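You operate a simulated robot arm through the tools that you are given. There is no shell and no other tool. Be economical: measure what you need, move in short steps, check, and stop when the job is done.

Carry out the task below with a simulated two-armed robot. There is one attempt and no reset: what you move stays moved.

TASK
Prove the cream holder's fuse blown on the FUSE range, then hold the holder and pull the fuse out.
Fine: one press, FAIL must light; fuse in the grey bin; the holder stays on the test plate. Set down upright: cream fuse holder.

It is judged by the outcome, as a careful person would: the job done as asked, and still so three seconds after it is handed in. It fails if anything else is knocked over, pushed out of place, dropped, spilled or broken.

THE ROBOT
Two 7-joint arms with two-finger parallel grippers on one trunk, on a base that drives. Base frame: it is fixed to the floor where the robot stands at the start and does not move with it; the origin is under the middle of the robot, x ahead of it, y to its left, z up; the surface under the hand at the start is at about z = 900. Units: mm, degrees, N and s.
The left shoulder is at the start at [70, 163, 1195], the right one opposite. With the tool pointing down near the work surface each hand reaches from about 400 to 880 mm from the robot's upright axis, wherever it stands, measured 20 degrees to its own side. Places, roughly: blue dial [700, -700, 1000]; contact test button [700, -800, 1000]; grey bin [400, -500, 900]; test plate [500, -800, 900]. Payload 3.43 kg a hand.
Tool frame (each hand has its own): the origin (TCP) lies between the finger pads and is the grasp point; the fingertips stand 34 mm ahead of it; z points along the fingers, y is the line along which they close. Largest opening 128 mm; finger width 24, thickness 12; the body of the gripper, 48 by 130 mm, starts 96 mm behind the TCP.
Orientation is that of the tool frame in the base frame, as [roll, pitch, yaw] about the fixed x, y, z axes, in that order (R = Rz(yaw) Ry(pitch) Rx(roll)). With the fingers straight down and closing along the base's y, the tool's x points along the base's -x, its y along +y and its z along -z.

THE INTERFACE
- The arms move only by the tool send_rows. It takes "left_targets", "right_targets" or both (then of equal length, played together; a hand with none holds still); each is a list of rows, each an object of numbers (a shift or turn left out is 0, a gripper value left out holds the last): "fingers": the gripper command, from -1 (shut) to 1 (fully open), values between in proportion; "dx", "dy", "dz": the shift along the base's x, y, z in mm; "wx", "wy", "wz": the turn, a rotation vector about the base's x, y, z in degrees. In form: [{"fingers": .., "dx": .., "dy": .., "dz": .., "wx": .., "wy": .., "wz": ..}, ...]. A call has 1 to 20 rows; each row shifts and turns the commanded pose from where the row before left it. Each row takes 0.2 s and may step no farther than 50 mm and 8.6 degrees from the row before; otherwise, or with a gripper value out of range, the whole call is refused. A pose out of reach is approached as far as the arm can. The call stops where the force on the tool passes 40 N (or 10 N more than at its start, if that is more) or the arm is blocked; 0.2 s more then pass. Each finger travels about 153 mm/s and halts on what it meets, pressing with about 38 N; the grip force reading is that of the motor and also rises with nothing between the fingers. The clock runs only during rows and for 0.2 s after the last one: add rows that do not move to give the fingers time. The reply holds the time, the measured pose of the TCP, the force on the tool along the base axes, the opening and the grip force, in the units named above and with some noise, with the torque about the TCP (base axes, N m) and any sound that the robot's microphone picked up.
- Cameras (640 x 400 px; columns grow to the right, rows downward): "scene" is now at [130.7, -47.5, 1443.4]; the picture's right is [-0.52, -0.85, 0.00], its down [-0.33, 0.20, -0.92] and it looks along [0.79, -0.48, -0.39] (base axes); focal length 226 px, centre (320, 200). "left" rides on the left gripper at [76, 11, -160] in its tool frame; the picture's right is [-0.15, 0.99, 0.00], its down [-0.88, -0.13, -0.46] and it looks along [-0.45, -0.07, 0.89] (tool axes); focal length 234 px, centre (320, 200). "right" rides on the right gripper at [76, -11, -160] in its tool frame; the picture's right is [0.15, 0.99, 0.00], its down [-0.88, 0.13, -0.46] and it looks along [-0.45, 0.07, 0.89] (tool axes); focal length 234 px, centre (320, 200). There is no depth. A picture from a camera that has moved, and an enlarged one, comes with that camera's place and axes in the base frame and with its lens.
- snapshot(camera): a new picture of that camera. The clock stands still meanwhile.
- raise_lower(by): slides the trunk up (or, below 0, down) by that many mm; the arms and the scene camera ride with it, the base frame stays. It gives what a move gives, with no picture.
- base_move(legs): drives the robot by 1 to 6 legs, each [ahead, left, turn to the left] in mm, mm and degrees, along the robot's own axes; the way and the turn of a leg run together, so that a leg with both is an arc; at most 1500 mm and 180 degrees a leg. The arms and the cameras ride along, it lands a little off, and it stops where it bumps. It gives what a move gives.
- head_to(pan, tilt): turns the head with the scene camera to pan (to the left, within 86 degrees either way) and tilt (down, from -29 to 69), counted from straight ahead of the robot. It gives what a move gives.
- inspect(camera, box): a new picture of the part [left, top, right, bottom] of that camera's present view, enlarged. The clock stands still meanwhile.
- sign_off(): hands the job in; it is judged then, once.

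Work in short steps. Places have to be worked out from the pictures, the camera data and where the tool is seen: move nearer, look again, correct. Check each grasp and each placing, and mend what went wrong. You have 120 turns and 92 pictures in all, those below and enlarged ones among them. Open the grippers and draw the arms clear of the work before you hand the job in, unless the task says otherwise; then end with one line.

The tools are called after ">>>" as name(argument=value, ...) on one line, values as JSON. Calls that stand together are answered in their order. send_rows: Moves the arms, as the interface text tells. Its arguments: {"type":"object","properties":{"left_targets":{"type":"array"},"right_targets":{"type":"array"}},"required":[]} The other tools are called the same way: raise_lower (by) slides the trunk up or down; base_move (legs) drives the base; head_to (pan, tilt) turns the head that bears the scene camera; snapshot (camera) takes a picture; inspect (camera, box) takes an enlarged picture of a part of a camera's view; sign_off () hands the job in.

At the start:

```text
time: 0.0
left_tool_pos: [520.0, -59.8, 1378.6]
left_tool_rot: [-179.9, 0.0, -180.0]
left_ft_force: [0.1, 0.2, -0.8]
left_torque: [0.0, -0.01, 0.01]
left_gripper_width: 128.1
left_grasp_force: 0.1
right_tool_pos: [370.4, -473.7, 1297.1]
right_tool_rot: [-180.0, -0.1, 179.9]
right_ft_force: [0.1, -1.0, 0.4]
right_torque: [0.0, 0.01, -0.02]
right_gripper_width: 128.3
right_grasp_force: 0.1
trunk travel left (down, up): [-675.0, 265.0]
robot x, y, heading: [0.9, 1.3, 0.1]
head pan, tilt: [-31.2, 23.0]
```

scene: 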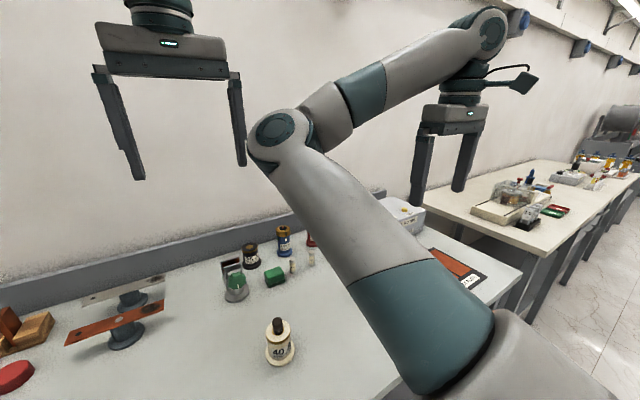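
right: 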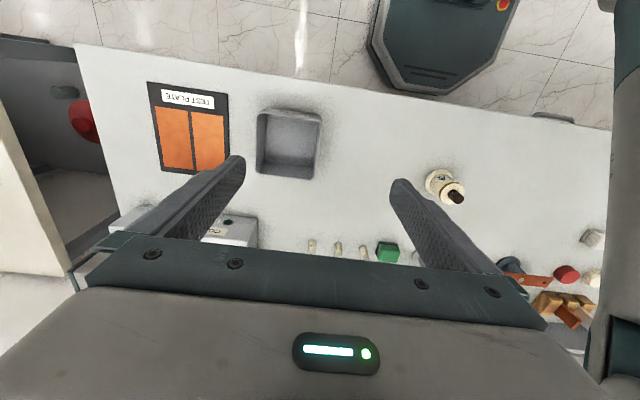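
left: 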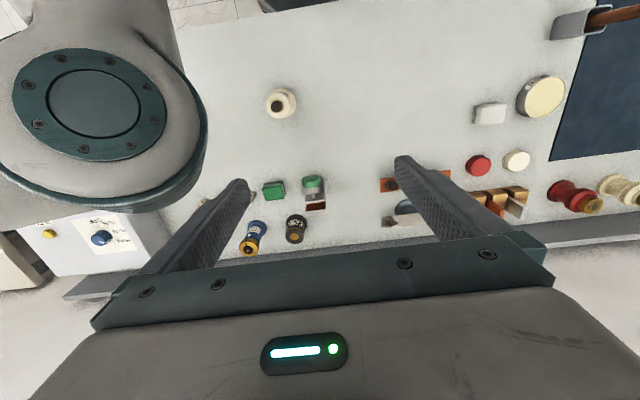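

The cream holder looks to be near (490, -145). I'll look closer at it and at the tester before moving.

>>> inspect(camera="left", box=[220, 60, 340, 135])

>>> inspect(camera="scene", box=[200, 200, 360, 400])

>>> inspect(camera="right", box=[60, 60, 340, 260])

```text
5.33 times, centred on (280, 98) of left
camera zoom: at [442.5, -50.7, 1538.6], right [0.15, 0.99, 0.0], down [0.88, -0.13, 0.46], along [0.45, -0.07, -0.89], focal length 1249 px, centre (533, 747)
```

zoom: 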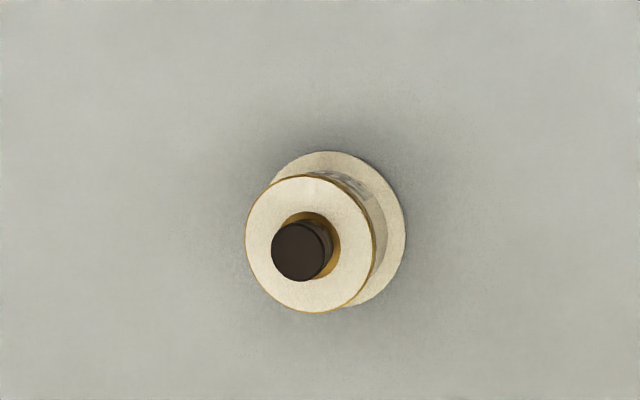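

```text
2.00 times, centred on (280, 300) of scene
camera zoom: at [130.7, -47.5, 1443.4], right [-0.52, -0.85, 0.0], down [-0.33, 0.2, -0.92], along [0.79, -0.48, -0.39], focal length 452 px, centre (400, 0)
```

zoom: 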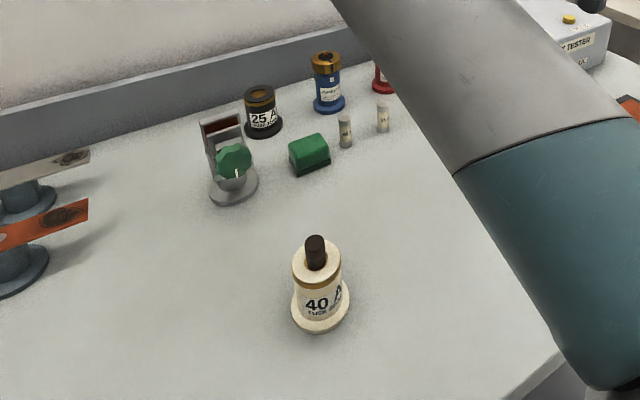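

```text
2.00 times, centred on (200, 160) of right
camera zoom: at [295.6, -485.3, 1457.5], right [-0.15, 0.99, 0.0], down [0.88, 0.13, 0.46], along [0.45, 0.07, -0.89], focal length 468 px, centre (560, 280)
```

zoom: 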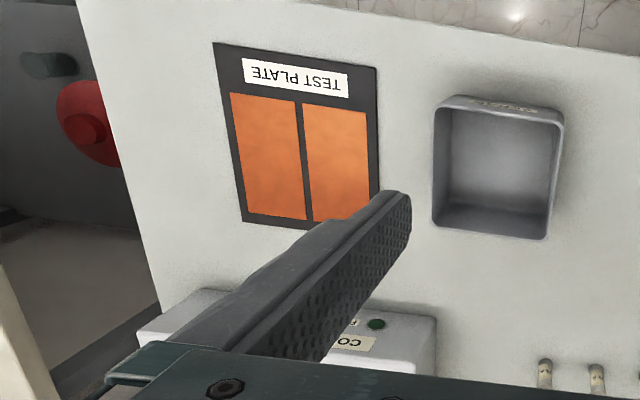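

The holder stands near (479, -150), about 90 mm tall, with the fuse top at z≈1014. I'll shift the left hand aside and bring the right hand above the holder, still high.

>>> send_rows(left_targets=[{"dy": 40}, {"dy": 40}, {"dy": 40}, {"dy": 40}, {"dy": 40}, {"dy": 40}, {}, {}, {}, {}], right_targets=[{}, {}, {"dy": 40, "dx": 13}, {"dy": 40, "dx": 13}, {"dy": 40, "dx": 13}, {"dy": 40, "dx": 13}, {"dy": 40, "dx": 13}, {"dy": 40, "dx": 13}, {"dy": 40, "dx": 13}, {"dy": 40, "dx": 13}])

>>> snapshot(camera="right")

```text
time: 2.2
left_tool_pos: [519.1, 178.9, 1376.3]
left_tool_rot: [-180.0, 0.0, -180.0]
left_ft_force: [0.4, 0.6, 0.0]
left_torque: [-0.01, 0.03, -0.01]
left_gripper_width: 128.1
left_grasp_force: 0.0
right_tool_pos: [443.7, -394.2, 1293.5]
right_tool_rot: [-180.0, 0.0, 180.0]
right_ft_force: [0.6, 0.3, -0.5]
right_torque: [-0.03, 0.0, 0.02]
right_gripper_width: 127.9
right_grasp_force: 0.0
right hand out of reach, approached as far as the arm can: row 5, 6, 7, 8, 9, 10
trunk travel left (down, up): [-675.0, 265.0]
robot x, y, heading: [0.2, -0.7, -0.1]
head pan, tilt: [-31.2, 23.0]
```

```text
85 pictures are left
camera right: at [369.2, -405.5, 1453.6], right [-0.15, 0.99, 0.0], down [0.88, 0.13, 0.45], along [0.45, 0.07, -0.89], focal length 234 px, centre (320, 200)
```

right: 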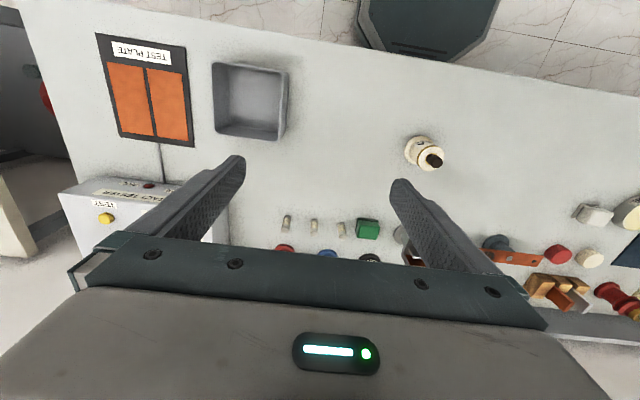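

The hand stopped short at this height, so I'll lower it in place over clear table and see how it follows.

>>> send_rows(right_targets=[{"dz": -30}, {"dz": -30}, {"dz": -30}, {"dz": -30}, {"dz": -30}])

```text
time: 3.4
left_tool_pos: [519.2, 179.0, 1374.6]
left_tool_rot: [-180.0, 0.1, -179.9]
left_ft_force: [-0.1, 0.0, 0.3]
left_torque: [0.0, -0.02, 0.0]
left_gripper_width: 127.7
left_grasp_force: 0.0
right_tool_pos: [443.3, -396.5, 1144.0]
right_tool_rot: [180.0, 0.0, 179.9]
right_ft_force: [-0.1, 0.8, 0.7]
right_torque: [0.01, -0.01, -0.03]
right_gripper_width: 128.2
right_grasp_force: 0.0
right hand out of reach, approached as far as the arm can: row 4
trunk travel left (down, up): [-675.0, 265.0]
robot x, y, heading: [-0.3, -1.3, -0.2]
head pan, tilt: [-31.2, 23.0]
```

It tracked down, so the command is clipped to what the arm reached. I'll now go across toward the holder at z≈1140, with the fingertips at 1110, above the fuse.

>>> send_rows(right_targets=[{"dy": 35, "dx": 5}, {"dy": 35, "dx": 5}, {"dy": 35, "dx": 5}, {"dy": 35, "dx": 5}, {"dy": 35, "dx": 5}, {"dy": 35, "dx": 5}, {"dy": 36, "dx": 5}, {}])

>>> snapshot(camera="right")

```text
time: 5.2
left_tool_pos: [519.0, 179.7, 1376.4]
left_tool_rot: [-180.0, -0.1, -179.9]
left_ft_force: [0.0, -0.2, -0.3]
left_torque: [-0.03, -0.02, 0.03]
left_gripper_width: 128.1
left_grasp_force: 0.1
right_tool_pos: [439.3, -395.0, 1145.9]
right_tool_rot: [179.9, 0.0, -180.0]
right_ft_force: [-0.5, -0.4, 0.1]
right_torque: [0.0, -0.01, -0.01]
right_gripper_width: 128.1
right_grasp_force: 0.0
right hand out of reach, approached as far as the arm can: row 1, 2, 3, 4, 5, 6, 7
trunk travel left (down, up): [-675.0, 265.0]
robot x, y, heading: [1.9, 2.1, 0.0]
head pan, tilt: [-31.2, 23.0]
```

```text
84 pictures are left
camera right: at [364.7, -405.3, 1304.9], right [-0.15, 0.99, 0.0], down [0.88, 0.13, 0.46], along [0.45, 0.07, -0.89], focal length 234 px, centre (320, 200)
```

right: 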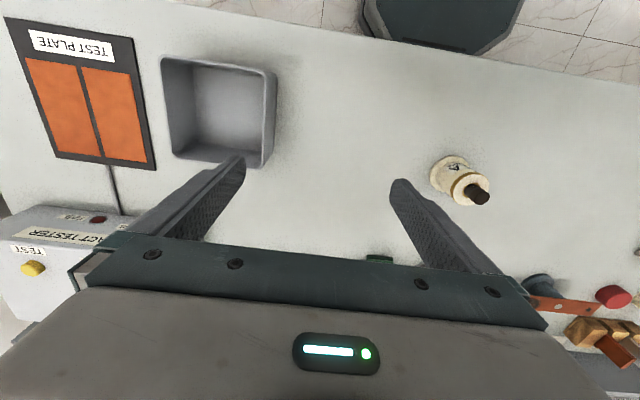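

The right arm is at a joint limit in +y. Driving the base left by 245 mm will carry the hand over the holder instead.

>>> base_move(legs=[[0, 245, 0]])

>>> snapshot(camera="right")

```text
time: 7.0
left_tool_pos: [520.5, 420.5, 1376.0]
left_tool_rot: [180.0, 0.0, 179.8]
left_ft_force: [0.3, 0.0, 0.7]
left_torque: [0.02, -0.01, -0.03]
left_gripper_width: 128.0
left_grasp_force: 0.1
right_tool_pos: [437.6, -151.3, 1145.3]
right_tool_rot: [-180.0, 0.0, 179.8]
right_ft_force: [0.4, -0.5, -0.4]
right_torque: [0.02, 0.01, -0.01]
right_gripper_width: 128.0
right_grasp_force: 0.0
trunk travel left (down, up): [-675.0, 265.0]
robot x, y, heading: [-3.3, 246.9, -0.5]
head pan, tilt: [-31.2, 23.0]
```

```text
83 pictures are left
camera right: at [363.1, -163.1, 1304.6], right [-0.14, 0.99, 0.0], down [0.88, 0.13, 0.46], along [0.45, 0.06, -0.89], focal length 234 px, centre (320, 200)
```

right: 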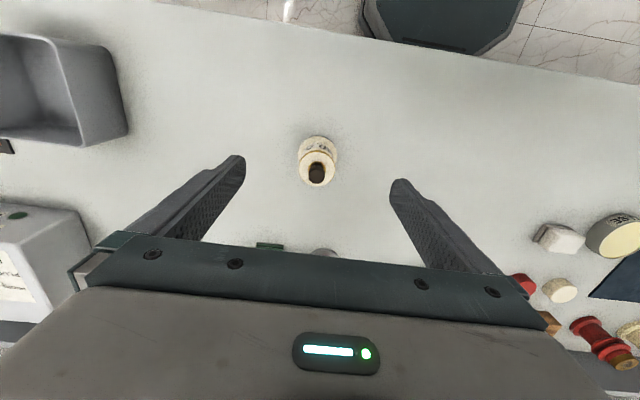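

The holder is at about (474, -153) with the fuse top near 1010. I'll go 36 mm ahead and part of the way down.

>>> send_rows(right_targets=[{"dx": 18, "dy": -1}, {"dx": 18, "dy": -1}, {"dz": -20}, {"dz": -20}, {}])

>>> snapshot(camera="right")

```text
time: 8.2
left_tool_pos: [520.1, 422.1, 1376.4]
left_tool_rot: [-179.9, 0.0, 179.8]
left_ft_force: [0.3, -0.4, 0.7]
left_torque: [0.01, -0.01, 0.01]
left_gripper_width: 127.9
left_grasp_force: 0.1
right_tool_pos: [474.2, -156.2, 1106.2]
right_tool_rot: [-180.0, -0.1, 179.8]
right_ft_force: [-0.2, 0.2, 0.6]
right_torque: [-0.02, -0.02, 0.01]
right_gripper_width: 128.2
right_grasp_force: 0.0
trunk travel left (down, up): [-675.0, 265.0]
robot x, y, heading: [0.0, 244.5, -0.1]
head pan, tilt: [-31.2, 23.0]
```

```text
82 pictures are left
camera right: at [399.8, -166.5, 1265.2], right [-0.14, 0.99, 0.0], down [0.88, 0.13, 0.46], along [0.45, 0.06, -0.89], focal length 234 px, centre (320, 200)
```

right: 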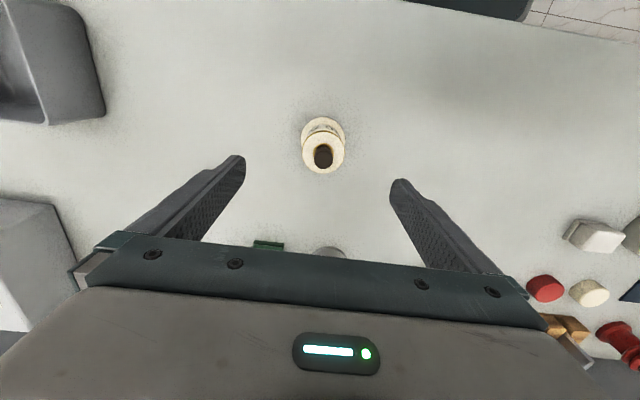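

Aligned within 3 mm. I'll descend to TCP z≈955.

>>> send_rows(right_targets=[{"dy": 2, "dz": -25}, {"dz": -25}, {"dz": -25}, {"dz": -25}, {"dz": -25}, {"dz": -25}, {}])

>>> snapshot(camera="right")

>>> snapshot(camera="scene")

```text
time: 9.8
left_tool_pos: [519.6, 423.0, 1376.0]
left_tool_rot: [-179.9, 0.0, 179.8]
left_ft_force: [0.2, 0.3, -0.3]
left_torque: [0.02, 0.02, -0.01]
left_gripper_width: 128.0
left_grasp_force: 0.1
right_tool_pos: [474.9, -161.5, 955.1]
right_tool_rot: [-179.9, 0.0, 179.7]
right_ft_force: [0.6, 0.2, -0.4]
right_torque: [0.0, 0.02, -0.03]
right_gripper_width: 127.9
right_grasp_force: 0.1
right hand out of reach, approached as far as the arm can: row 1, 5
trunk travel left (down, up): [-675.0, 265.0]
robot x, y, heading: [-0.4, 241.8, -0.3]
head pan, tilt: [-31.2, 23.0]
```

```text
81 pictures are left
camera right: at [399.2, -171.9, 1115.2], right [-0.14, 0.99, 0.0], down [0.88, 0.13, 0.46], along [0.45, 0.06, -0.89], focal length 234 px, centre (320, 200)
```

right: 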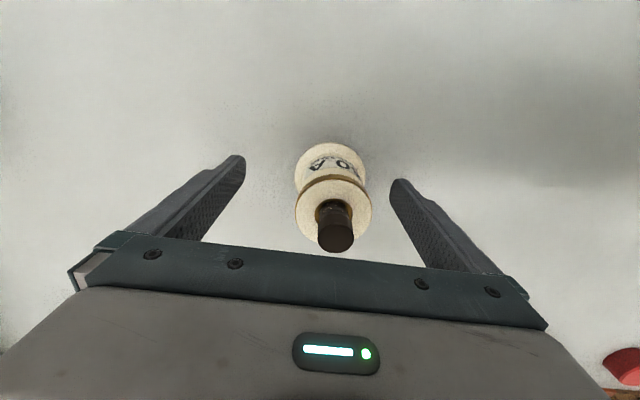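

```text
80 pictures are left
camera scene: at [130.7, 197.1, 1443.5], right [-0.52, -0.85, 0.0], down [-0.33, 0.2, -0.92], along [0.78, -0.48, -0.39], focal length 226 px, centre (320, 200)
```

scene: 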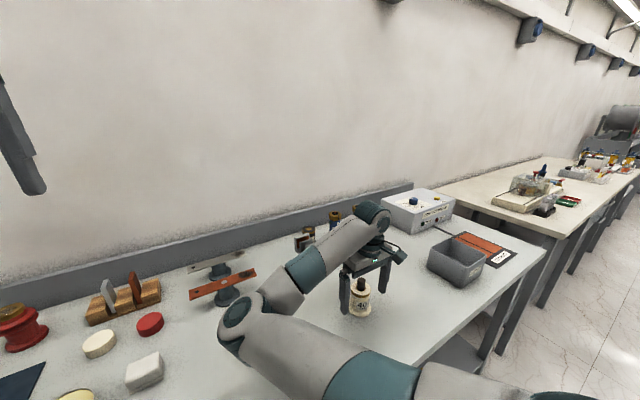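

The hand is about 8 mm right of the holder and the arm is at its limit, so I'll nudge the base left by 8 mm.

>>> base_move(legs=[[0, 8, 0]])

>>> snapshot(camera="right")

```text
time: 10.5
left_tool_pos: [520.7, 427.9, 1375.9]
left_tool_rot: [180.0, 0.0, 179.7]
left_ft_force: [0.3, -0.3, -0.9]
left_torque: [0.01, 0.01, -0.03]
left_gripper_width: 127.8
left_grasp_force: 0.1
right_tool_pos: [473.1, -155.9, 956.1]
right_tool_rot: [180.0, 0.1, 179.7]
right_ft_force: [-0.5, 0.0, 0.4]
right_torque: [0.0, 0.03, 0.01]
right_gripper_width: 127.9
right_grasp_force: 0.1
trunk travel left (down, up): [-675.0, 265.0]
robot x, y, heading: [1.8, 252.2, -0.4]
head pan, tilt: [-31.2, 23.0]
```

```text
79 pictures are left
camera right: at [399.1, -166.1, 1114.6], right [-0.14, 0.99, 0.0], down [0.88, 0.12, 0.46], along [0.45, 0.07, -0.89], focal length 234 px, centre (320, 200)
```

right: 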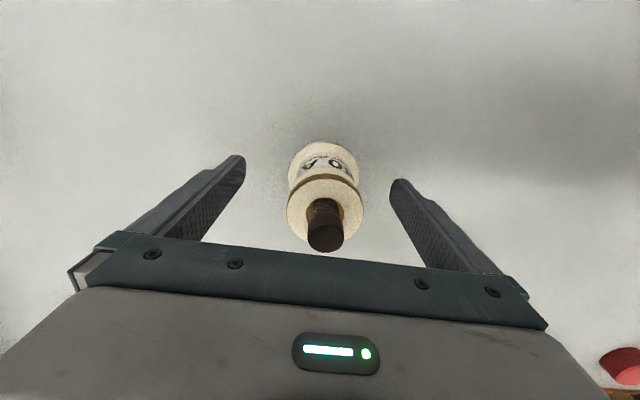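

Centred within 3 mm. Closing the fingers.

>>> send_rows(right_targets=[{"fingers": 0.2}, {"fingers": -0.2}, {"fingers": -0.6}, {"fingers": -1}, {}, {}])

>>> snapshot(camera="right")

```text
time: 11.9
left_tool_pos: [520.3, 429.3, 1376.5]
left_tool_rot: [-179.9, -0.1, 179.7]
left_ft_force: [0.5, 0.7, -0.2]
left_torque: [-0.01, 0.0, 0.01]
left_gripper_width: 127.8
left_grasp_force: 0.1
right_tool_pos: [473.7, -152.8, 957.6]
right_tool_rot: [-179.8, 0.1, 179.7]
right_ft_force: [2.0, 0.6, 5.6]
right_torque: [0.21, -0.02, -0.01]
right_gripper_width: 53.3
right_grasp_force: 38.2
trunk travel left (down, up): [-675.0, 265.0]
robot x, y, heading: [2.8, 256.8, -0.3]
head pan, tilt: [-31.2, 23.0]
```

```text
78 pictures are left
camera right: at [399.0, -164.2, 1115.7], right [-0.14, 0.99, 0.0], down [0.88, 0.13, 0.46], along [0.45, 0.06, -0.89], focal length 234 px, centre (320, 200)
```

right: 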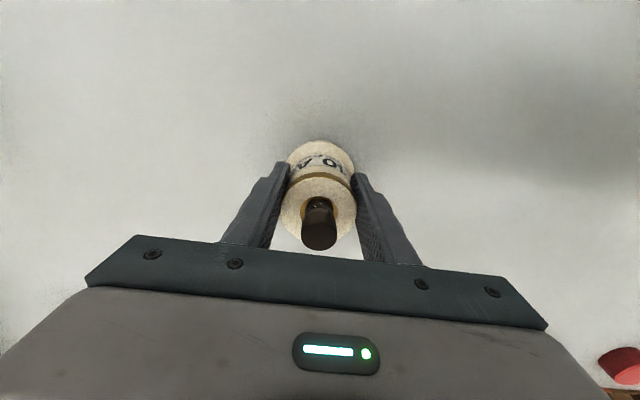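

Grasped at 53 mm wide and 38 N. I'll lift by 120 mm and check the hold.

>>> send_rows(right_targets=[{"dz": 15}, {"dz": 25}, {"dz": 25}, {"dz": 25}, {"dz": 30}, {}])

>>> snapshot(camera="right")

```text
time: 13.3
left_tool_pos: [520.6, 428.7, 1376.9]
left_tool_rot: [-180.0, 0.1, 179.7]
left_ft_force: [1.1, 1.0, 0.9]
left_torque: [0.02, 0.02, 0.0]
left_gripper_width: 128.0
left_grasp_force: 0.0
right_tool_pos: [472.7, -153.7, 1076.5]
right_tool_rot: [-180.0, -0.2, 179.7]
right_ft_force: [0.7, -0.2, -3.5]
right_torque: [0.01, 0.04, -0.01]
right_gripper_width: 53.1
right_grasp_force: 37.9
trunk travel left (down, up): [-675.0, 265.0]
robot x, y, heading: [2.0, 256.4, -0.2]
head pan, tilt: [-31.2, 23.0]
```

```text
77 pictures are left
camera right: at [398.2, -163.8, 1237.0], right [-0.14, 0.99, 0.0], down [0.88, 0.13, 0.45], along [0.45, 0.06, -0.89], focal length 234 px, centre (320, 200)
```

right: 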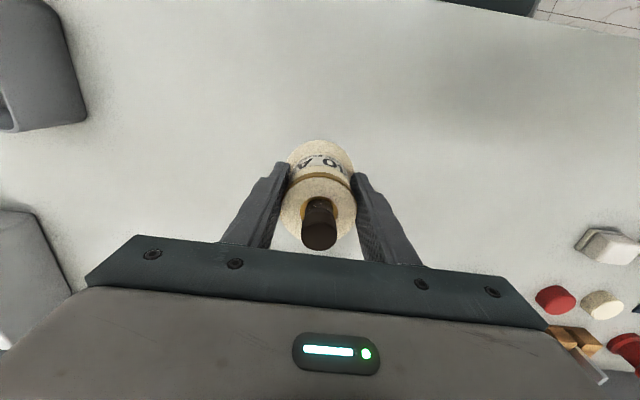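

The holder is firmly held, with its bottom at about z 1019, clear of the bin. I'll drive 610 mm to the right, toward the test plate.

>>> base_move(legs=[[0, -610, 0]])

>>> snapshot(camera="right")

>>> snapshot(camera="scene")

```text
time: 16.8
left_tool_pos: [516.4, -183.6, 1375.8]
left_tool_rot: [-179.9, 0.0, 179.6]
left_ft_force: [-0.1, 0.1, -0.1]
left_torque: [-0.01, 0.0, -0.02]
left_gripper_width: 127.9
left_grasp_force: 0.0
right_tool_pos: [466.8, -766.4, 1079.5]
right_tool_rot: [-180.0, -0.1, 179.6]
right_ft_force: [0.2, 0.5, -3.1]
right_torque: [0.01, 0.04, 0.02]
right_gripper_width: 53.1
right_grasp_force: 38.0
trunk travel left (down, up): [-675.0, 265.0]
robot x, y, heading: [-3.8, -356.6, -0.5]
head pan, tilt: [-31.2, 23.0]
```

```text
76 pictures are left
camera right: at [392.5, -776.0, 1237.1], right [-0.14, 0.99, 0.0], down [0.88, 0.12, 0.46], along [0.45, 0.06, -0.89], focal length 234 px, centre (320, 200)
```

right: 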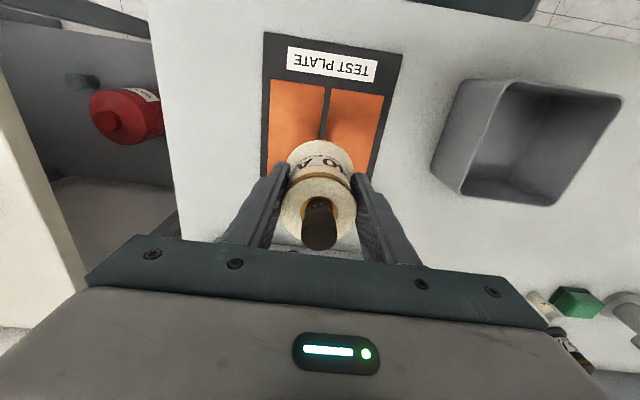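

```text
75 pictures are left
camera scene: at [126.8, -407.3, 1443.4], right [-0.53, -0.85, 0.0], down [-0.33, 0.2, -0.92], along [0.78, -0.48, -0.39], focal length 226 px, centre (320, 200)
```

scene: 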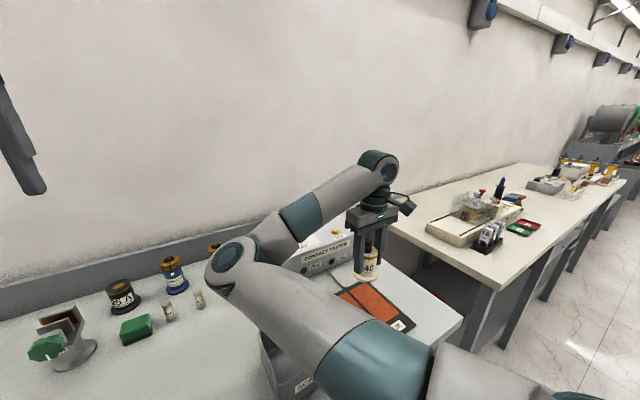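

The hand is already over the pad gap (y≈-765, pads x 398–541). I'll lower toward the plate.

>>> send_rows(right_targets=[{"dz": -25, "dy": 1}, {"dz": -25}, {"dz": -25}, {"dz": -20}, {"dz": -8}, {"dz": -5}, {}])

>>> snapshot(camera="right")

>>> inspect(camera="scene", box=[280, 220, 440, 350])

```text
time: 18.4
left_tool_pos: [515.0, -183.5, 1375.7]
left_tool_rot: [-179.9, 0.1, 179.6]
left_ft_force: [0.1, 0.2, -0.8]
left_torque: [-0.03, 0.0, -0.01]
left_gripper_width: 128.0
left_grasp_force: 0.1
right_tool_pos: [466.1, -766.8, 969.1]
right_tool_rot: [-180.0, -0.1, 179.5]
right_ft_force: [0.2, 0.4, -3.0]
right_torque: [0.0, 0.02, 0.02]
right_gripper_width: 53.5
right_grasp_force: 38.4
trunk travel left (down, up): [-675.0, 265.0]
robot x, y, heading: [-1.6, -360.1, -0.2]
head pan, tilt: [-31.2, 23.0]
```

```text
74 pictures are left
camera right: at [392.3, -776.4, 1127.5], right [-0.14, 0.99, 0.0], down [0.88, 0.12, 0.46], along [0.45, 0.06, -0.89], focal length 234 px, centre (320, 200)
```

right: 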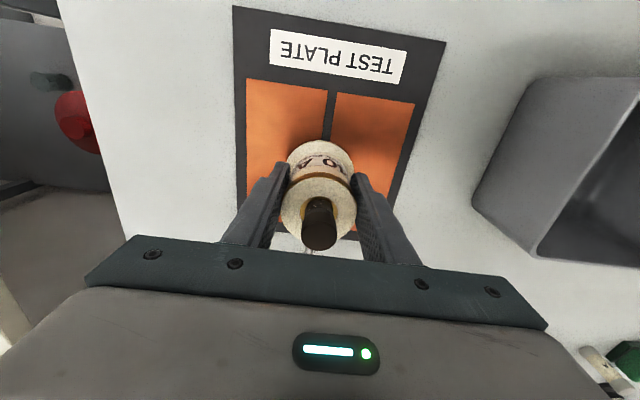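

```text
3.08 times, centred on (360, 285) of scene
camera zoom: at [126.8, -407.6, 1443.4], right [-0.53, -0.85, 0.0], down [-0.33, 0.21, -0.92], along [0.78, -0.48, -0.39], focal length 695 px, centre (197, -62)
```

zoom: 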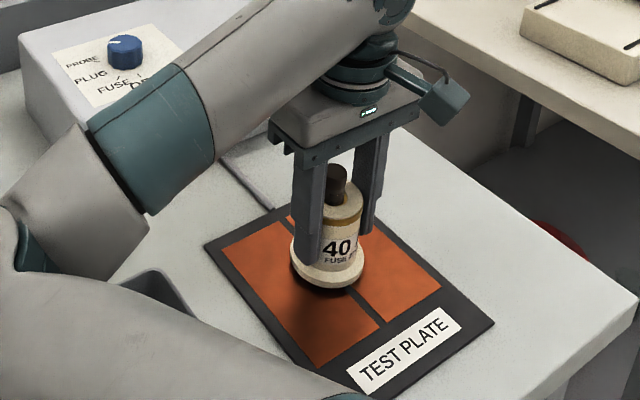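

It is well centred across the gap. I'll lower slowly until it touches.

>>> send_rows(right_targets=[{"dz": -3}, {"dz": -2}, {}])

```text
time: 19.2
left_tool_pos: [516.6, -185.0, 1376.5]
left_tool_rot: [-180.0, 0.0, 179.6]
left_ft_force: [-0.1, 0.3, 0.9]
left_torque: [0.01, -0.01, -0.03]
left_gripper_width: 128.0
left_grasp_force: 0.0
right_tool_pos: [467.5, -765.9, 963.7]
right_tool_rot: [179.9, 0.0, 179.4]
right_ft_force: [-1.2, 1.1, -2.9]
right_torque: [0.03, 0.03, 0.01]
right_gripper_width: 53.1
right_grasp_force: 38.0
trunk travel left (down, up): [-675.0, 265.0]
robot x, y, heading: [-7.5, -356.3, -0.6]
head pan, tilt: [-31.2, 23.0]
```

>>> send_rows(right_targets=[{"dz": -1}, {"dz": -1}, {}])

```text
time: 20.0
left_tool_pos: [516.3, -184.1, 1376.4]
left_tool_rot: [179.9, 0.0, 179.7]
left_ft_force: [-0.4, -0.1, 0.8]
left_torque: [0.0, 0.03, 0.0]
left_gripper_width: 127.9
left_grasp_force: 0.0
right_tool_pos: [467.0, -764.9, 963.2]
right_tool_rot: [-179.9, 0.0, 179.4]
right_ft_force: [-0.2, 0.4, -2.6]
right_torque: [-0.03, 0.0, 0.0]
right_gripper_width: 53.2
right_grasp_force: 38.2
trunk travel left (down, up): [-675.0, 265.0]
robot x, y, heading: [-1.2, -361.3, -0.7]
head pan, tilt: [-31.2, 23.0]
```

No contact yet, so I'll continue in 1 mm steps.

>>> send_rows(right_targets=[{"dz": -1}, {"dz": -1}, {}])

```text
time: 20.8
left_tool_pos: [517.5, -182.8, 1375.4]
left_tool_rot: [-179.9, -0.1, 179.7]
left_ft_force: [-0.4, 0.1, 0.1]
left_torque: [-0.02, -0.01, 0.0]
left_gripper_width: 128.0
left_grasp_force: 0.0
right_tool_pos: [467.3, -766.3, 960.7]
right_tool_rot: [-180.0, 0.1, 179.6]
right_ft_force: [-0.2, -0.6, -2.6]
right_torque: [-0.01, 0.03, -0.02]
right_gripper_width: 53.2
right_grasp_force: 38.0
trunk travel left (down, up): [-675.0, 265.0]
robot x, y, heading: [-3.8, -357.5, -0.4]
head pan, tilt: [-31.2, 23.0]
```

Still about -3 N (holder weight), so no touch yet.

>>> send_rows(right_targets=[{"dz": -1}, {"dz": -1}, {}])

```text
time: 21.6
left_tool_pos: [516.7, -184.0, 1376.2]
left_tool_rot: [180.0, -0.1, 179.6]
left_ft_force: [-0.1, 0.3, -0.2]
left_torque: [-0.05, -0.02, 0.0]
left_gripper_width: 127.8
left_grasp_force: 0.1
right_tool_pos: [468.0, -766.4, 961.0]
right_tool_rot: [-180.0, 0.0, 179.5]
right_ft_force: [0.2, -0.5, 4.0]
right_torque: [0.11, 0.0, -0.02]
right_gripper_width: 53.1
right_grasp_force: 38.7
trunk travel left (down, up): [-675.0, 265.0]
robot x, y, heading: [-2.8, -359.9, -0.4]
head pan, tilt: [-31.2, 23.0]
```

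Touched: the force went from -3 to +4 N. I'll release and rise straight up.

>>> send_rows(right_targets=[{"fingers": -0.1}, {"fingers": 0.2}, {"fingers": 0.4}, {"dz": 5}, {"dz": 30}, {"dz": 40}, {"dz": 40}, {"dz": 40}, {"dz": 30}, {}])

>>> snapshot(camera="right")

>>> inspect(camera="scene", box=[280, 200, 440, 350])

```text
time: 23.8
left_tool_pos: [517.3, -183.9, 1376.4]
left_tool_rot: [-180.0, 0.1, 179.6]
left_ft_force: [-0.3, -0.2, -0.2]
left_torque: [0.0, 0.01, 0.01]
left_gripper_width: 128.0
left_grasp_force: 0.1
right_tool_pos: [469.6, -763.0, 1139.9]
right_tool_rot: [180.0, 0.0, 179.5]
right_ft_force: [1.4, -0.3, -0.2]
right_torque: [0.0, 0.0, -0.01]
right_gripper_width: 89.7
right_grasp_force: 0.0
trunk travel left (down, up): [-675.0, 265.0]
robot x, y, heading: [-3.4, -358.7, -0.7]
head pan, tilt: [-31.2, 23.0]
```

```text
72 pictures are left
camera right: at [395.3, -774.0, 1298.7], right [-0.14, 0.99, 0.0], down [0.88, 0.12, 0.46], along [0.45, 0.06, -0.89], focal length 234 px, centre (320, 200)
```

right: 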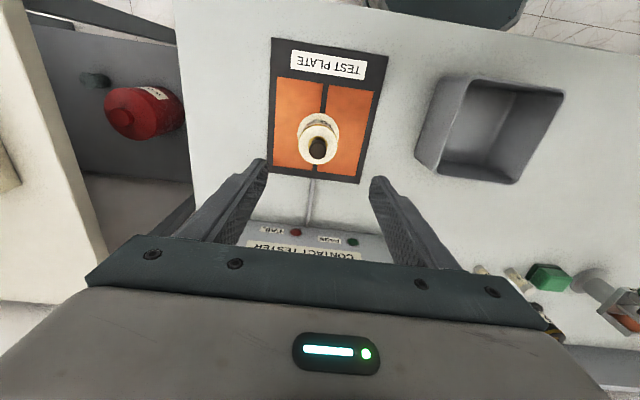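

```text
2.67 times, centred on (360, 275) of scene
camera zoom: at [126.9, -407.6, 1443.4], right [-0.53, -0.85, 0.0], down [-0.33, 0.21, -0.92], along [0.78, -0.48, -0.39], focal length 603 px, centre (213, 0)
```

zoom: 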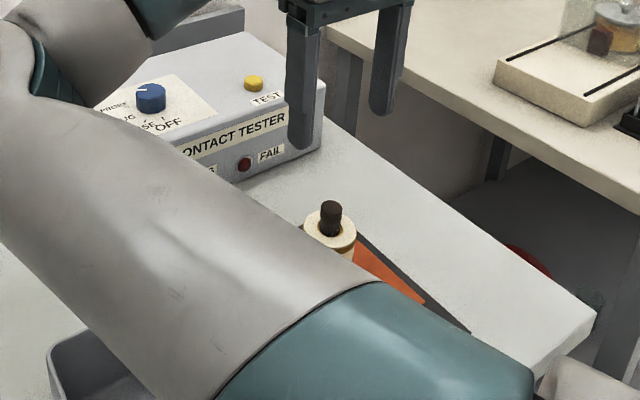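

The holder stands upright on both pads. Now I'll read the dial and its markings.

>>> inspect(camera="scene", box=[290, 205, 370, 255])

```text
8.00 times, centred on (330, 230) of scene
camera zoom: at [126.9, -407.6, 1443.4], right [-0.53, -0.85, 0.0], down [-0.33, 0.21, -0.92], along [0.78, -0.48, -0.39], focal length 1808 px, centre (240, -40)
```

zoom: 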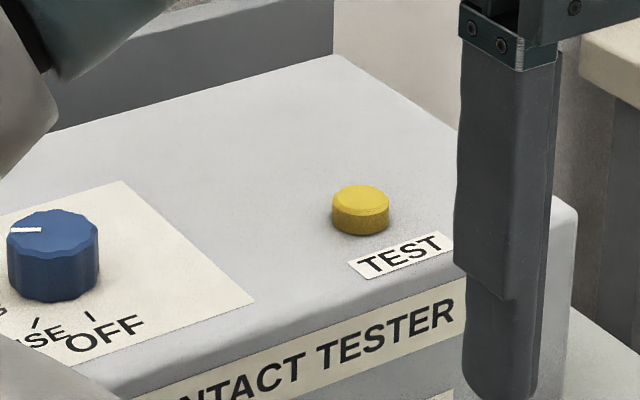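

The dial lies on top of the box, with the button at its right side. I'll move the right hand forward, still high, to look down on both.

>>> send_rows(right_targets=[{"dx": 30, "dz": 20, "fingers": 1}, {"dx": 30, "dz": 20}, {"dx": 30, "dz": 20}, {"dx": 30}, {"dx": 30}, {}])

>>> snapshot(camera="right")

>>> snapshot(camera="scene")

```text
time: 25.2
left_tool_pos: [515.2, -183.1, 1376.5]
left_tool_rot: [-179.8, 0.1, 179.6]
left_ft_force: [-0.3, -1.6, -0.2]
left_torque: [0.01, 0.01, 0.01]
left_gripper_width: 127.7
left_grasp_force: 0.1
right_tool_pos: [616.3, -764.5, 1203.6]
right_tool_rot: [179.9, -0.1, 179.6]
right_ft_force: [-0.8, -0.9, 0.1]
right_torque: [-0.01, -0.03, 0.01]
right_gripper_width: 127.9
right_grasp_force: 0.1
trunk travel left (down, up): [-675.0, 265.0]
robot x, y, heading: [-1.7, -360.3, -0.3]
head pan, tilt: [-31.2, 23.0]
```

```text
69 pictures are left
camera right: at [542.4, -775.1, 1363.6], right [-0.14, 0.99, 0.0], down [0.88, 0.12, 0.46], along [0.45, 0.06, -0.89], focal length 234 px, centre (320, 200)
```

right: 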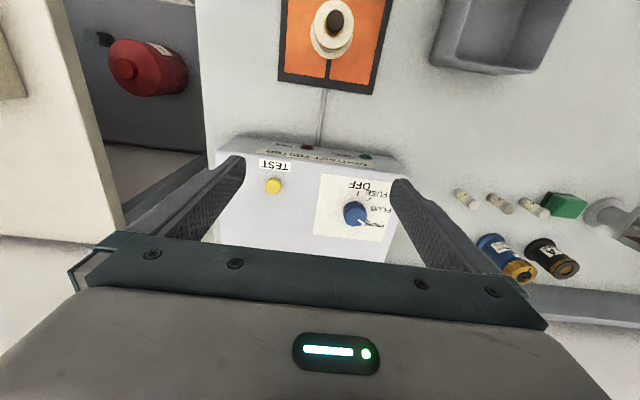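

```text
68 pictures are left
camera scene: at [125.9, -407.1, 1443.5], right [-0.53, -0.85, 0.0], down [-0.33, 0.2, -0.92], along [0.78, -0.48, -0.39], focal length 226 px, centre (320, 200)
```

scene: 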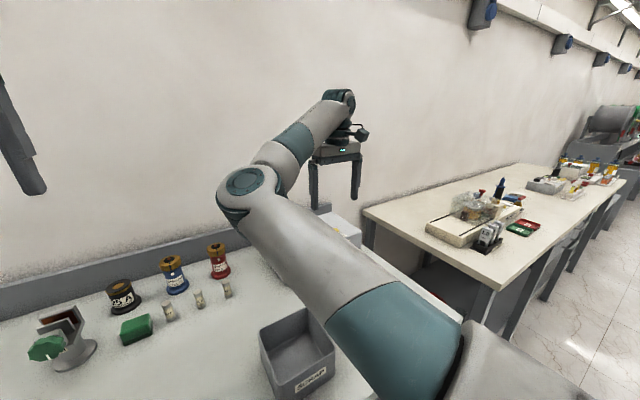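

>>> inspect(camera="right", box=[230, 140, 410, 250])

```text
3.56 times, centred on (320, 195) of right
camera zoom: at [542.4, -775.1, 1363.6], right [-0.14, 0.99, 0.0], down [0.88, 0.12, 0.46], along [0.45, 0.06, -0.89], focal length 833 px, centre (320, 218)
```

zoom: 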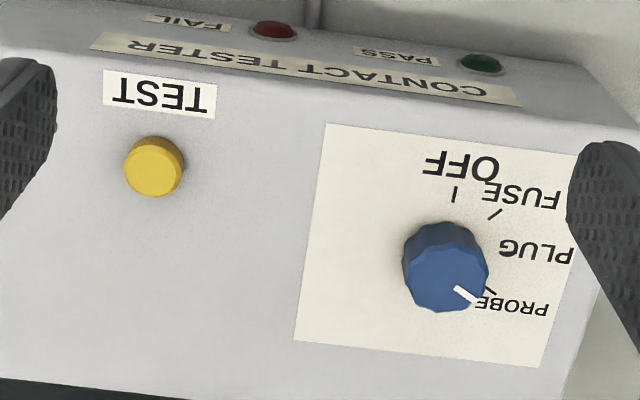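

The dial points at PROBE; FUSE lies about 80° counter-clockwise from there (seen from above). I estimate the dial centre at (731, -690) with the box top at about 1013. I'll move over it and pre-turn the hand by -40°.

>>> send_rows(right_targets=[{"dx": 20, "dy": 12}, {"dx": 20, "dy": 12}, {"dx": 20, "dy": 12}, {"dx": 20, "dy": 12}, {"dx": 20, "dy": 13}, {"dx": 15, "dy": 13}, {"wz": -8}, {"wz": -8}, {"wz": -8}, {"wz": -8}, {"wz": -8}, {}])

>>> snapshot(camera="right")

```text
time: 27.8
left_tool_pos: [516.6, -183.9, 1375.9]
left_tool_rot: [179.9, 0.0, 179.5]
left_ft_force: [-0.3, 0.0, 0.1]
left_torque: [0.03, -0.02, -0.01]
left_gripper_width: 128.4
left_grasp_force: 0.0
right_tool_pos: [698.4, -698.7, 1196.6]
right_tool_rot: [179.9, 0.0, 139.6]
right_ft_force: [-0.1, 0.3, -0.1]
right_torque: [-0.03, 0.02, -0.01]
right_gripper_width: 127.8
right_grasp_force: 0.1
right hand out of reach, approached as far as the arm can: row 11
trunk travel left (down, up): [-675.0, 265.0]
robot x, y, heading: [-5.5, -357.9, -0.3]
head pan, tilt: [-31.2, 23.0]
```

```text
66 pictures are left
camera right: at [635.2, -657.5, 1355.6], right [0.53, 0.85, 0.0], down [0.75, -0.47, 0.46], along [0.39, -0.24, -0.89], focal length 234 px, centre (320, 200)
```

right: 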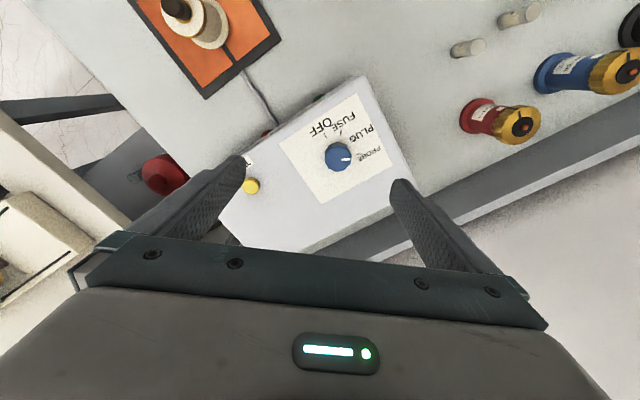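

The dial is confirmed at (731, -688). I'll lower first, which gives more reach, then go the remaining 33 mm ahead, with the fingers partly closed to 75 mm.

>>> send_rows(right_targets=[{"dz": -25, "fingers": 0.2}, {"dz": -25}, {"dz": -25}, {"dx": 11, "dy": 4}, {"dx": 11, "dy": 4}, {"dx": 11, "dy": 3}, {}])

>>> snapshot(camera="right")

```text
time: 29.4
left_tool_pos: [516.6, -182.9, 1377.1]
left_tool_rot: [-180.0, 0.0, 179.6]
left_ft_force: [-0.2, 0.4, -0.1]
left_torque: [0.03, -0.04, 0.01]
left_gripper_width: 128.0
left_grasp_force: 0.0
right_tool_pos: [711.8, -696.1, 1121.2]
right_tool_rot: [-179.9, 0.0, 139.6]
right_ft_force: [0.1, 0.3, 0.6]
right_torque: [-0.01, 0.01, -0.01]
right_gripper_width: 76.9
right_grasp_force: 0.0
right hand out of reach, approached as far as the arm can: row 5, 6
trunk travel left (down, up): [-675.0, 265.0]
robot x, y, heading: [-2.6, -361.9, -0.5]
head pan, tilt: [-31.2, 23.0]
```

```text
65 pictures are left
camera right: at [647.2, -653.8, 1279.6], right [0.53, 0.85, 0.0], down [0.75, -0.47, 0.46], along [0.39, -0.24, -0.89], focal length 234 px, centre (320, 200)
```

right: 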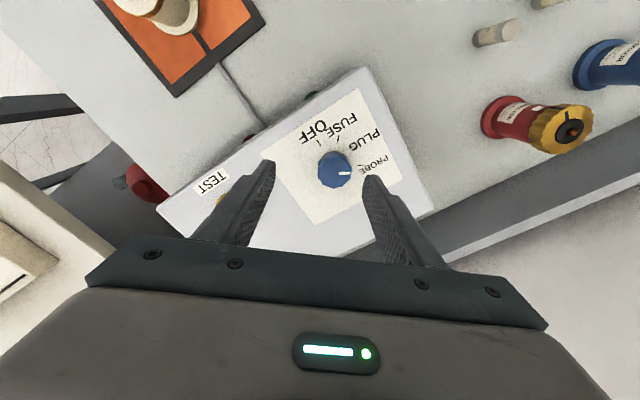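

The reach is still 20 mm short, so I'll check whether the base has room in front to drive ahead.

>>> head_to(pan=0, tilt=69)

>>> snapshot(camera="scene")

```text
time: 30.5
left_tool_pos: [516.9, -184.3, 1376.1]
left_tool_rot: [180.0, 0.0, 179.6]
left_ft_force: [-0.3, 0.5, 0.6]
left_torque: [-0.02, -0.01, -0.02]
left_gripper_width: 128.4
left_grasp_force: 0.0
right_tool_pos: [709.9, -694.5, 1120.1]
right_tool_rot: [-179.9, 0.0, 139.5]
right_ft_force: [-0.1, 0.1, 0.3]
right_torque: [0.01, 0.0, 0.01]
right_gripper_width: 76.8
right_grasp_force: 0.1
trunk travel left (down, up): [-675.0, 265.0]
robot x, y, heading: [-3.9, -356.4, -0.5]
head pan, tilt: [0.0, 68.8]
```

```text
64 pictures are left
camera scene: at [103.8, -359.2, 1380.8], right [-0.01, -1.0, 0.0], down [-0.93, 0.01, -0.36], along [0.36, 0.0, -0.93], focal length 226 px, centre (320, 200)
```

scene: 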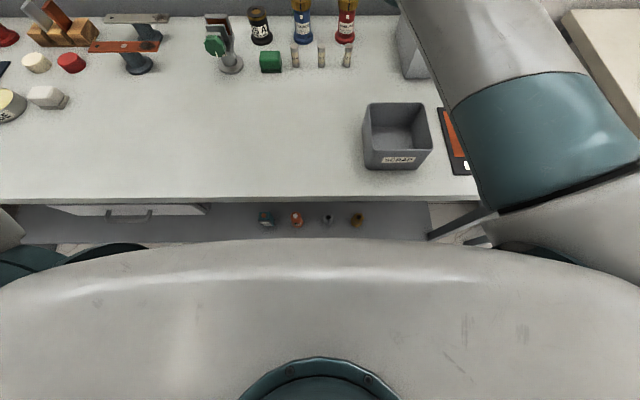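

Driving ahead risks bumping the bench. Instead I'll raise the trunk by 150 mm, so the arm works at a more favourable height.

>>> raise_lower(by=150)

>>> send_rows(right_targets=[{"dz": -30}, {"dz": -30}, {"dz": -30}, {"dz": -30}, {"dz": -30}, {"dx": 10, "dy": 3}, {"dx": 10, "dy": 3}, {}])

```text
time: 32.3
left_tool_pos: [516.2, -184.7, 1526.4]
left_tool_rot: [-180.0, 0.0, 179.6]
left_ft_force: [0.2, 0.1, -0.1]
left_torque: [-0.02, -0.01, -0.03]
left_gripper_width: 127.8
left_grasp_force: 0.0
right_tool_pos: [712.4, -693.7, 1269.2]
right_tool_rot: [180.0, 0.0, 139.5]
right_ft_force: [-0.8, -0.9, -0.7]
right_torque: [-0.01, 0.01, 0.02]
right_gripper_width: 76.9
right_grasp_force: 0.1
trunk travel left (down, up): [-825.0, 115.0]
robot x, y, heading: [-4.5, -362.3, -0.6]
head pan, tilt: [0.0, 68.8]
```

```text
time: 34.1
left_tool_pos: [516.3, -184.0, 1526.8]
left_tool_rot: [-179.9, 0.0, 179.6]
left_ft_force: [-0.3, 0.4, 0.4]
left_torque: [0.01, 0.0, -0.03]
left_gripper_width: 128.2
left_grasp_force: 0.0
right_tool_pos: [722.6, -691.7, 1121.5]
right_tool_rot: [-179.9, 0.1, 139.6]
right_ft_force: [0.0, -0.1, -0.6]
right_torque: [-0.01, -0.02, 0.02]
right_gripper_width: 76.8
right_grasp_force: 0.1
right hand out of reach, approached as far as the arm can: row 7
trunk travel left (down, up): [-825.0, 115.0]
robot x, y, heading: [2.3, -355.6, -0.7]
head pan, tilt: [0.0, 68.8]
```

Only 8 mm short now. I'll lower a bit more and try again.

>>> send_rows(right_targets=[{"dz": -20}, {"dz": -10}, {"dx": 5, "dy": 2}, {"dx": 4, "dy": 1}, {}])

>>> snapshot(camera="right")

```text
time: 35.3
left_tool_pos: [517.2, -183.8, 1526.8]
left_tool_rot: [-180.0, 0.1, 179.6]
left_ft_force: [-0.3, 0.5, 0.5]
left_torque: [0.0, -0.01, -0.01]
left_gripper_width: 127.9
left_grasp_force: 0.0
right_tool_pos: [722.1, -691.1, 1092.4]
right_tool_rot: [-180.0, 0.0, 139.6]
right_ft_force: [0.0, -1.1, 0.1]
right_torque: [-0.02, -0.03, -0.01]
right_gripper_width: 76.8
right_grasp_force: 0.1
right hand out of reach, approached as far as the arm can: row 3, 4
trunk travel left (down, up): [-825.0, 115.0]
robot x, y, heading: [-5.3, -359.7, -0.7]
head pan, tilt: [0.0, 68.8]
```

```text
63 pictures are left
camera right: at [658.6, -651.8, 1251.7], right [0.53, 0.85, 0.0], down [0.75, -0.47, 0.46], along [0.39, -0.24, -0.89], focal length 234 px, centre (320, 200)
```

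right: 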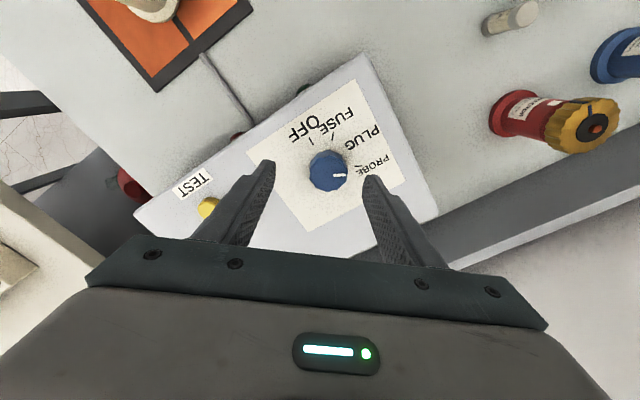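

The dial is at (731, -687) and the hand is 9 mm short in x. A base turn of 1.6° left swings the hand about 9 mm ahead and 20 mm left, and then I'll correct y.

>>> base_move(legs=[[0, 0, 1.6]])

>>> send_rows(right_targets=[{"dy": -8}, {"dy": -8}, {}])

>>> snapshot(camera="right")

```text
time: 36.0
left_tool_pos: [512.0, -171.0, 1527.0]
left_tool_rot: [-180.0, 0.0, -178.9]
left_ft_force: [-0.3, 0.0, -0.9]
left_torque: [0.04, -0.01, 0.01]
left_gripper_width: 128.1
left_grasp_force: 0.0
right_tool_pos: [731.2, -673.0, 1092.2]
right_tool_rot: [-180.0, -0.1, 141.3]
right_ft_force: [0.7, 0.4, -0.2]
right_torque: [0.02, 0.01, -0.01]
right_gripper_width: 76.9
right_grasp_force: 0.1
trunk travel left (down, up): [-825.0, 115.0]
robot x, y, heading: [-4.5, -356.3, 1.2]
head pan, tilt: [0.0, 68.8]
```

```text
time: 36.8
left_tool_pos: [511.2, -168.7, 1527.7]
left_tool_rot: [-179.9, -0.1, -178.8]
left_ft_force: [-1.0, 0.3, 0.2]
left_torque: [-0.03, -0.01, 0.0]
left_gripper_width: 128.1
left_grasp_force: 0.1
right_tool_pos: [731.9, -688.5, 1092.2]
right_tool_rot: [-179.9, -0.1, 141.2]
right_ft_force: [-0.7, 0.3, -0.3]
right_torque: [-0.02, -0.01, -0.02]
right_gripper_width: 76.8
right_grasp_force: 0.0
trunk travel left (down, up): [-825.0, 115.0]
robot x, y, heading: [-2.9, -357.4, 1.3]
head pan, tilt: [0.0, 68.8]
```

```text
62 pictures are left
camera right: at [666.0, -649.2, 1252.0], right [0.51, 0.86, 0.0], down [0.77, -0.45, 0.46], along [0.39, -0.23, -0.89], focal length 234 px, centre (320, 200)
```

right: 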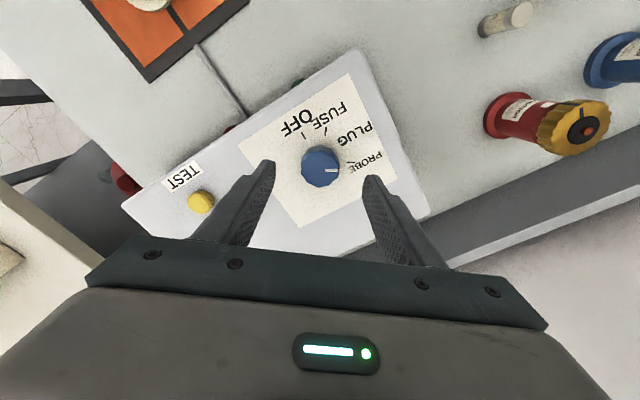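

Aligned within 3 mm. I'll descend carefully and look.

>>> send_rows(right_targets=[{"dz": -10, "dx": -3, "dy": 2}, {"dz": -10}, {"dz": -10}, {"dz": -5}, {}])

>>> snapshot(camera="right")

>>> head_to(pan=-45, tilt=30)

>>> snapshot(camera="scene")

```text
time: 38.0
left_tool_pos: [511.8, -168.7, 1525.2]
left_tool_rot: [-180.0, 0.0, -178.8]
left_ft_force: [-0.1, -0.2, 0.8]
left_torque: [0.01, -0.02, -0.02]
left_gripper_width: 128.1
left_grasp_force: 0.0
right_tool_pos: [728.5, -687.2, 1056.6]
right_tool_rot: [-179.9, 0.0, 141.2]
right_ft_force: [-0.1, -0.1, 0.7]
right_torque: [0.0, -0.02, -0.02]
right_gripper_width: 76.7
right_grasp_force: 0.0
trunk travel left (down, up): [-825.0, 115.0]
robot x, y, heading: [-1.5, -359.0, 1.0]
head pan, tilt: [0.0, 68.8]
```

```text
61 pictures are left
camera right: at [662.9, -647.3, 1216.6], right [0.51, 0.86, 0.0], down [0.77, -0.45, 0.46], along [0.39, -0.23, -0.89], focal length 234 px, centre (320, 200)
```

right: 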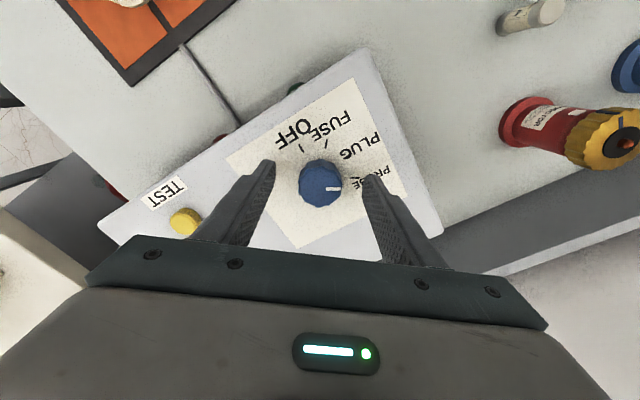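

```text
time: 39.1
left_tool_pos: [511.1, -168.2, 1526.6]
left_tool_rot: [-179.9, 0.0, -178.8]
left_ft_force: [0.4, 0.2, -0.3]
left_torque: [-0.03, -0.02, 0.0]
left_gripper_width: 128.3
left_grasp_force: 0.1
right_tool_pos: [728.7, -685.7, 1057.3]
right_tool_rot: [-180.0, 0.1, 141.2]
right_ft_force: [-0.6, 0.0, -0.1]
right_torque: [0.0, -0.01, -0.01]
right_gripper_width: 76.7
right_grasp_force: 0.1
trunk travel left (down, up): [-825.0, 115.0]
robot x, y, heading: [-2.8, -357.5, 1.3]
head pan, tilt: [-45.0, 30.0]
```

```text
60 pictures are left
camera scene: at [113.2, -419.9, 1582.1], right [-0.69, -0.72, 0.0], down [-0.36, 0.35, -0.87], along [0.62, -0.6, -0.5], focal length 226 px, centre (320, 200)
```

scene: 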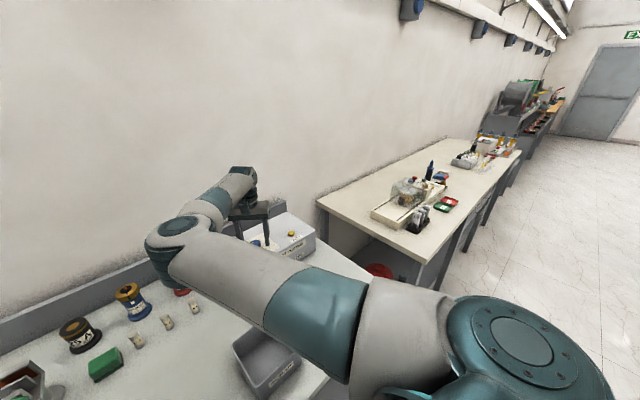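

>>> inspect(camera="scene", box=[220, 190, 320, 260])

```text
5.71 times, centred on (270, 225) of scene
camera zoom: at [113.2, -419.9, 1582.1], right [-0.69, -0.72, 0.0], down [-0.36, 0.35, -0.87], along [0.62, -0.6, -0.5], focal length 1291 px, centre (606, 57)
```

zoom: 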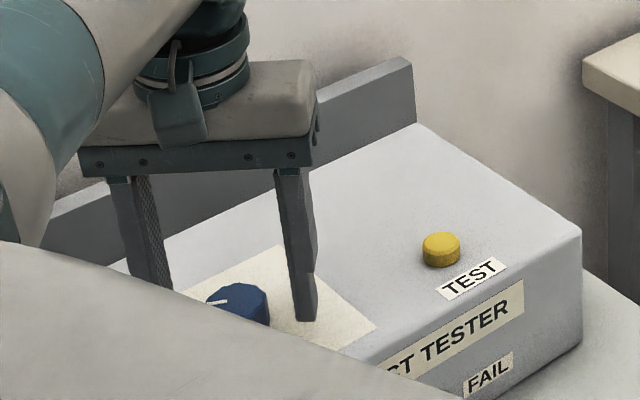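

The fingertips (z≈1023) overlap the dial, whose top is at about 1036. I'll go 4 mm lower and close on it.

>>> send_rows(right_targets=[{"dz": -4}, {"fingers": -0.1}, {"fingers": -0.4}, {"fingers": -0.7}, {"fingers": -1}, {}, {}])

>>> snapshot(camera="right")

```text
time: 40.7
left_tool_pos: [511.8, -168.4, 1528.0]
left_tool_rot: [-179.9, 0.0, -178.8]
left_ft_force: [-0.1, 0.5, -0.1]
left_torque: [0.0, 0.0, -0.01]
left_gripper_width: 127.9
left_grasp_force: 0.0
right_tool_pos: [727.9, -685.0, 1052.7]
right_tool_rot: [-179.9, 0.1, 141.2]
right_ft_force: [2.6, 2.1, 1.1]
right_torque: [0.06, -0.48, -0.02]
right_gripper_width: 38.2
right_grasp_force: 45.0
trunk travel left (down, up): [-825.0, 115.0]
robot x, y, heading: [-4.4, -357.4, 1.6]
head pan, tilt: [-45.0, 30.0]
```

```text
58 pictures are left
camera right: at [663.5, -646.7, 1212.7], right [0.51, 0.86, 0.0], down [0.77, -0.45, 0.46], along [0.39, -0.23, -0.89], focal length 234 px, centre (320, 200)
```

right: 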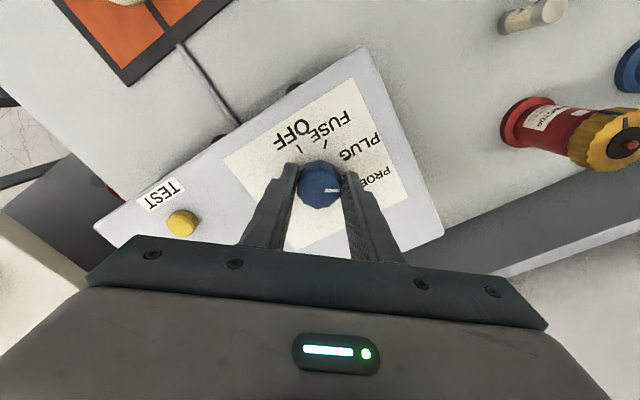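

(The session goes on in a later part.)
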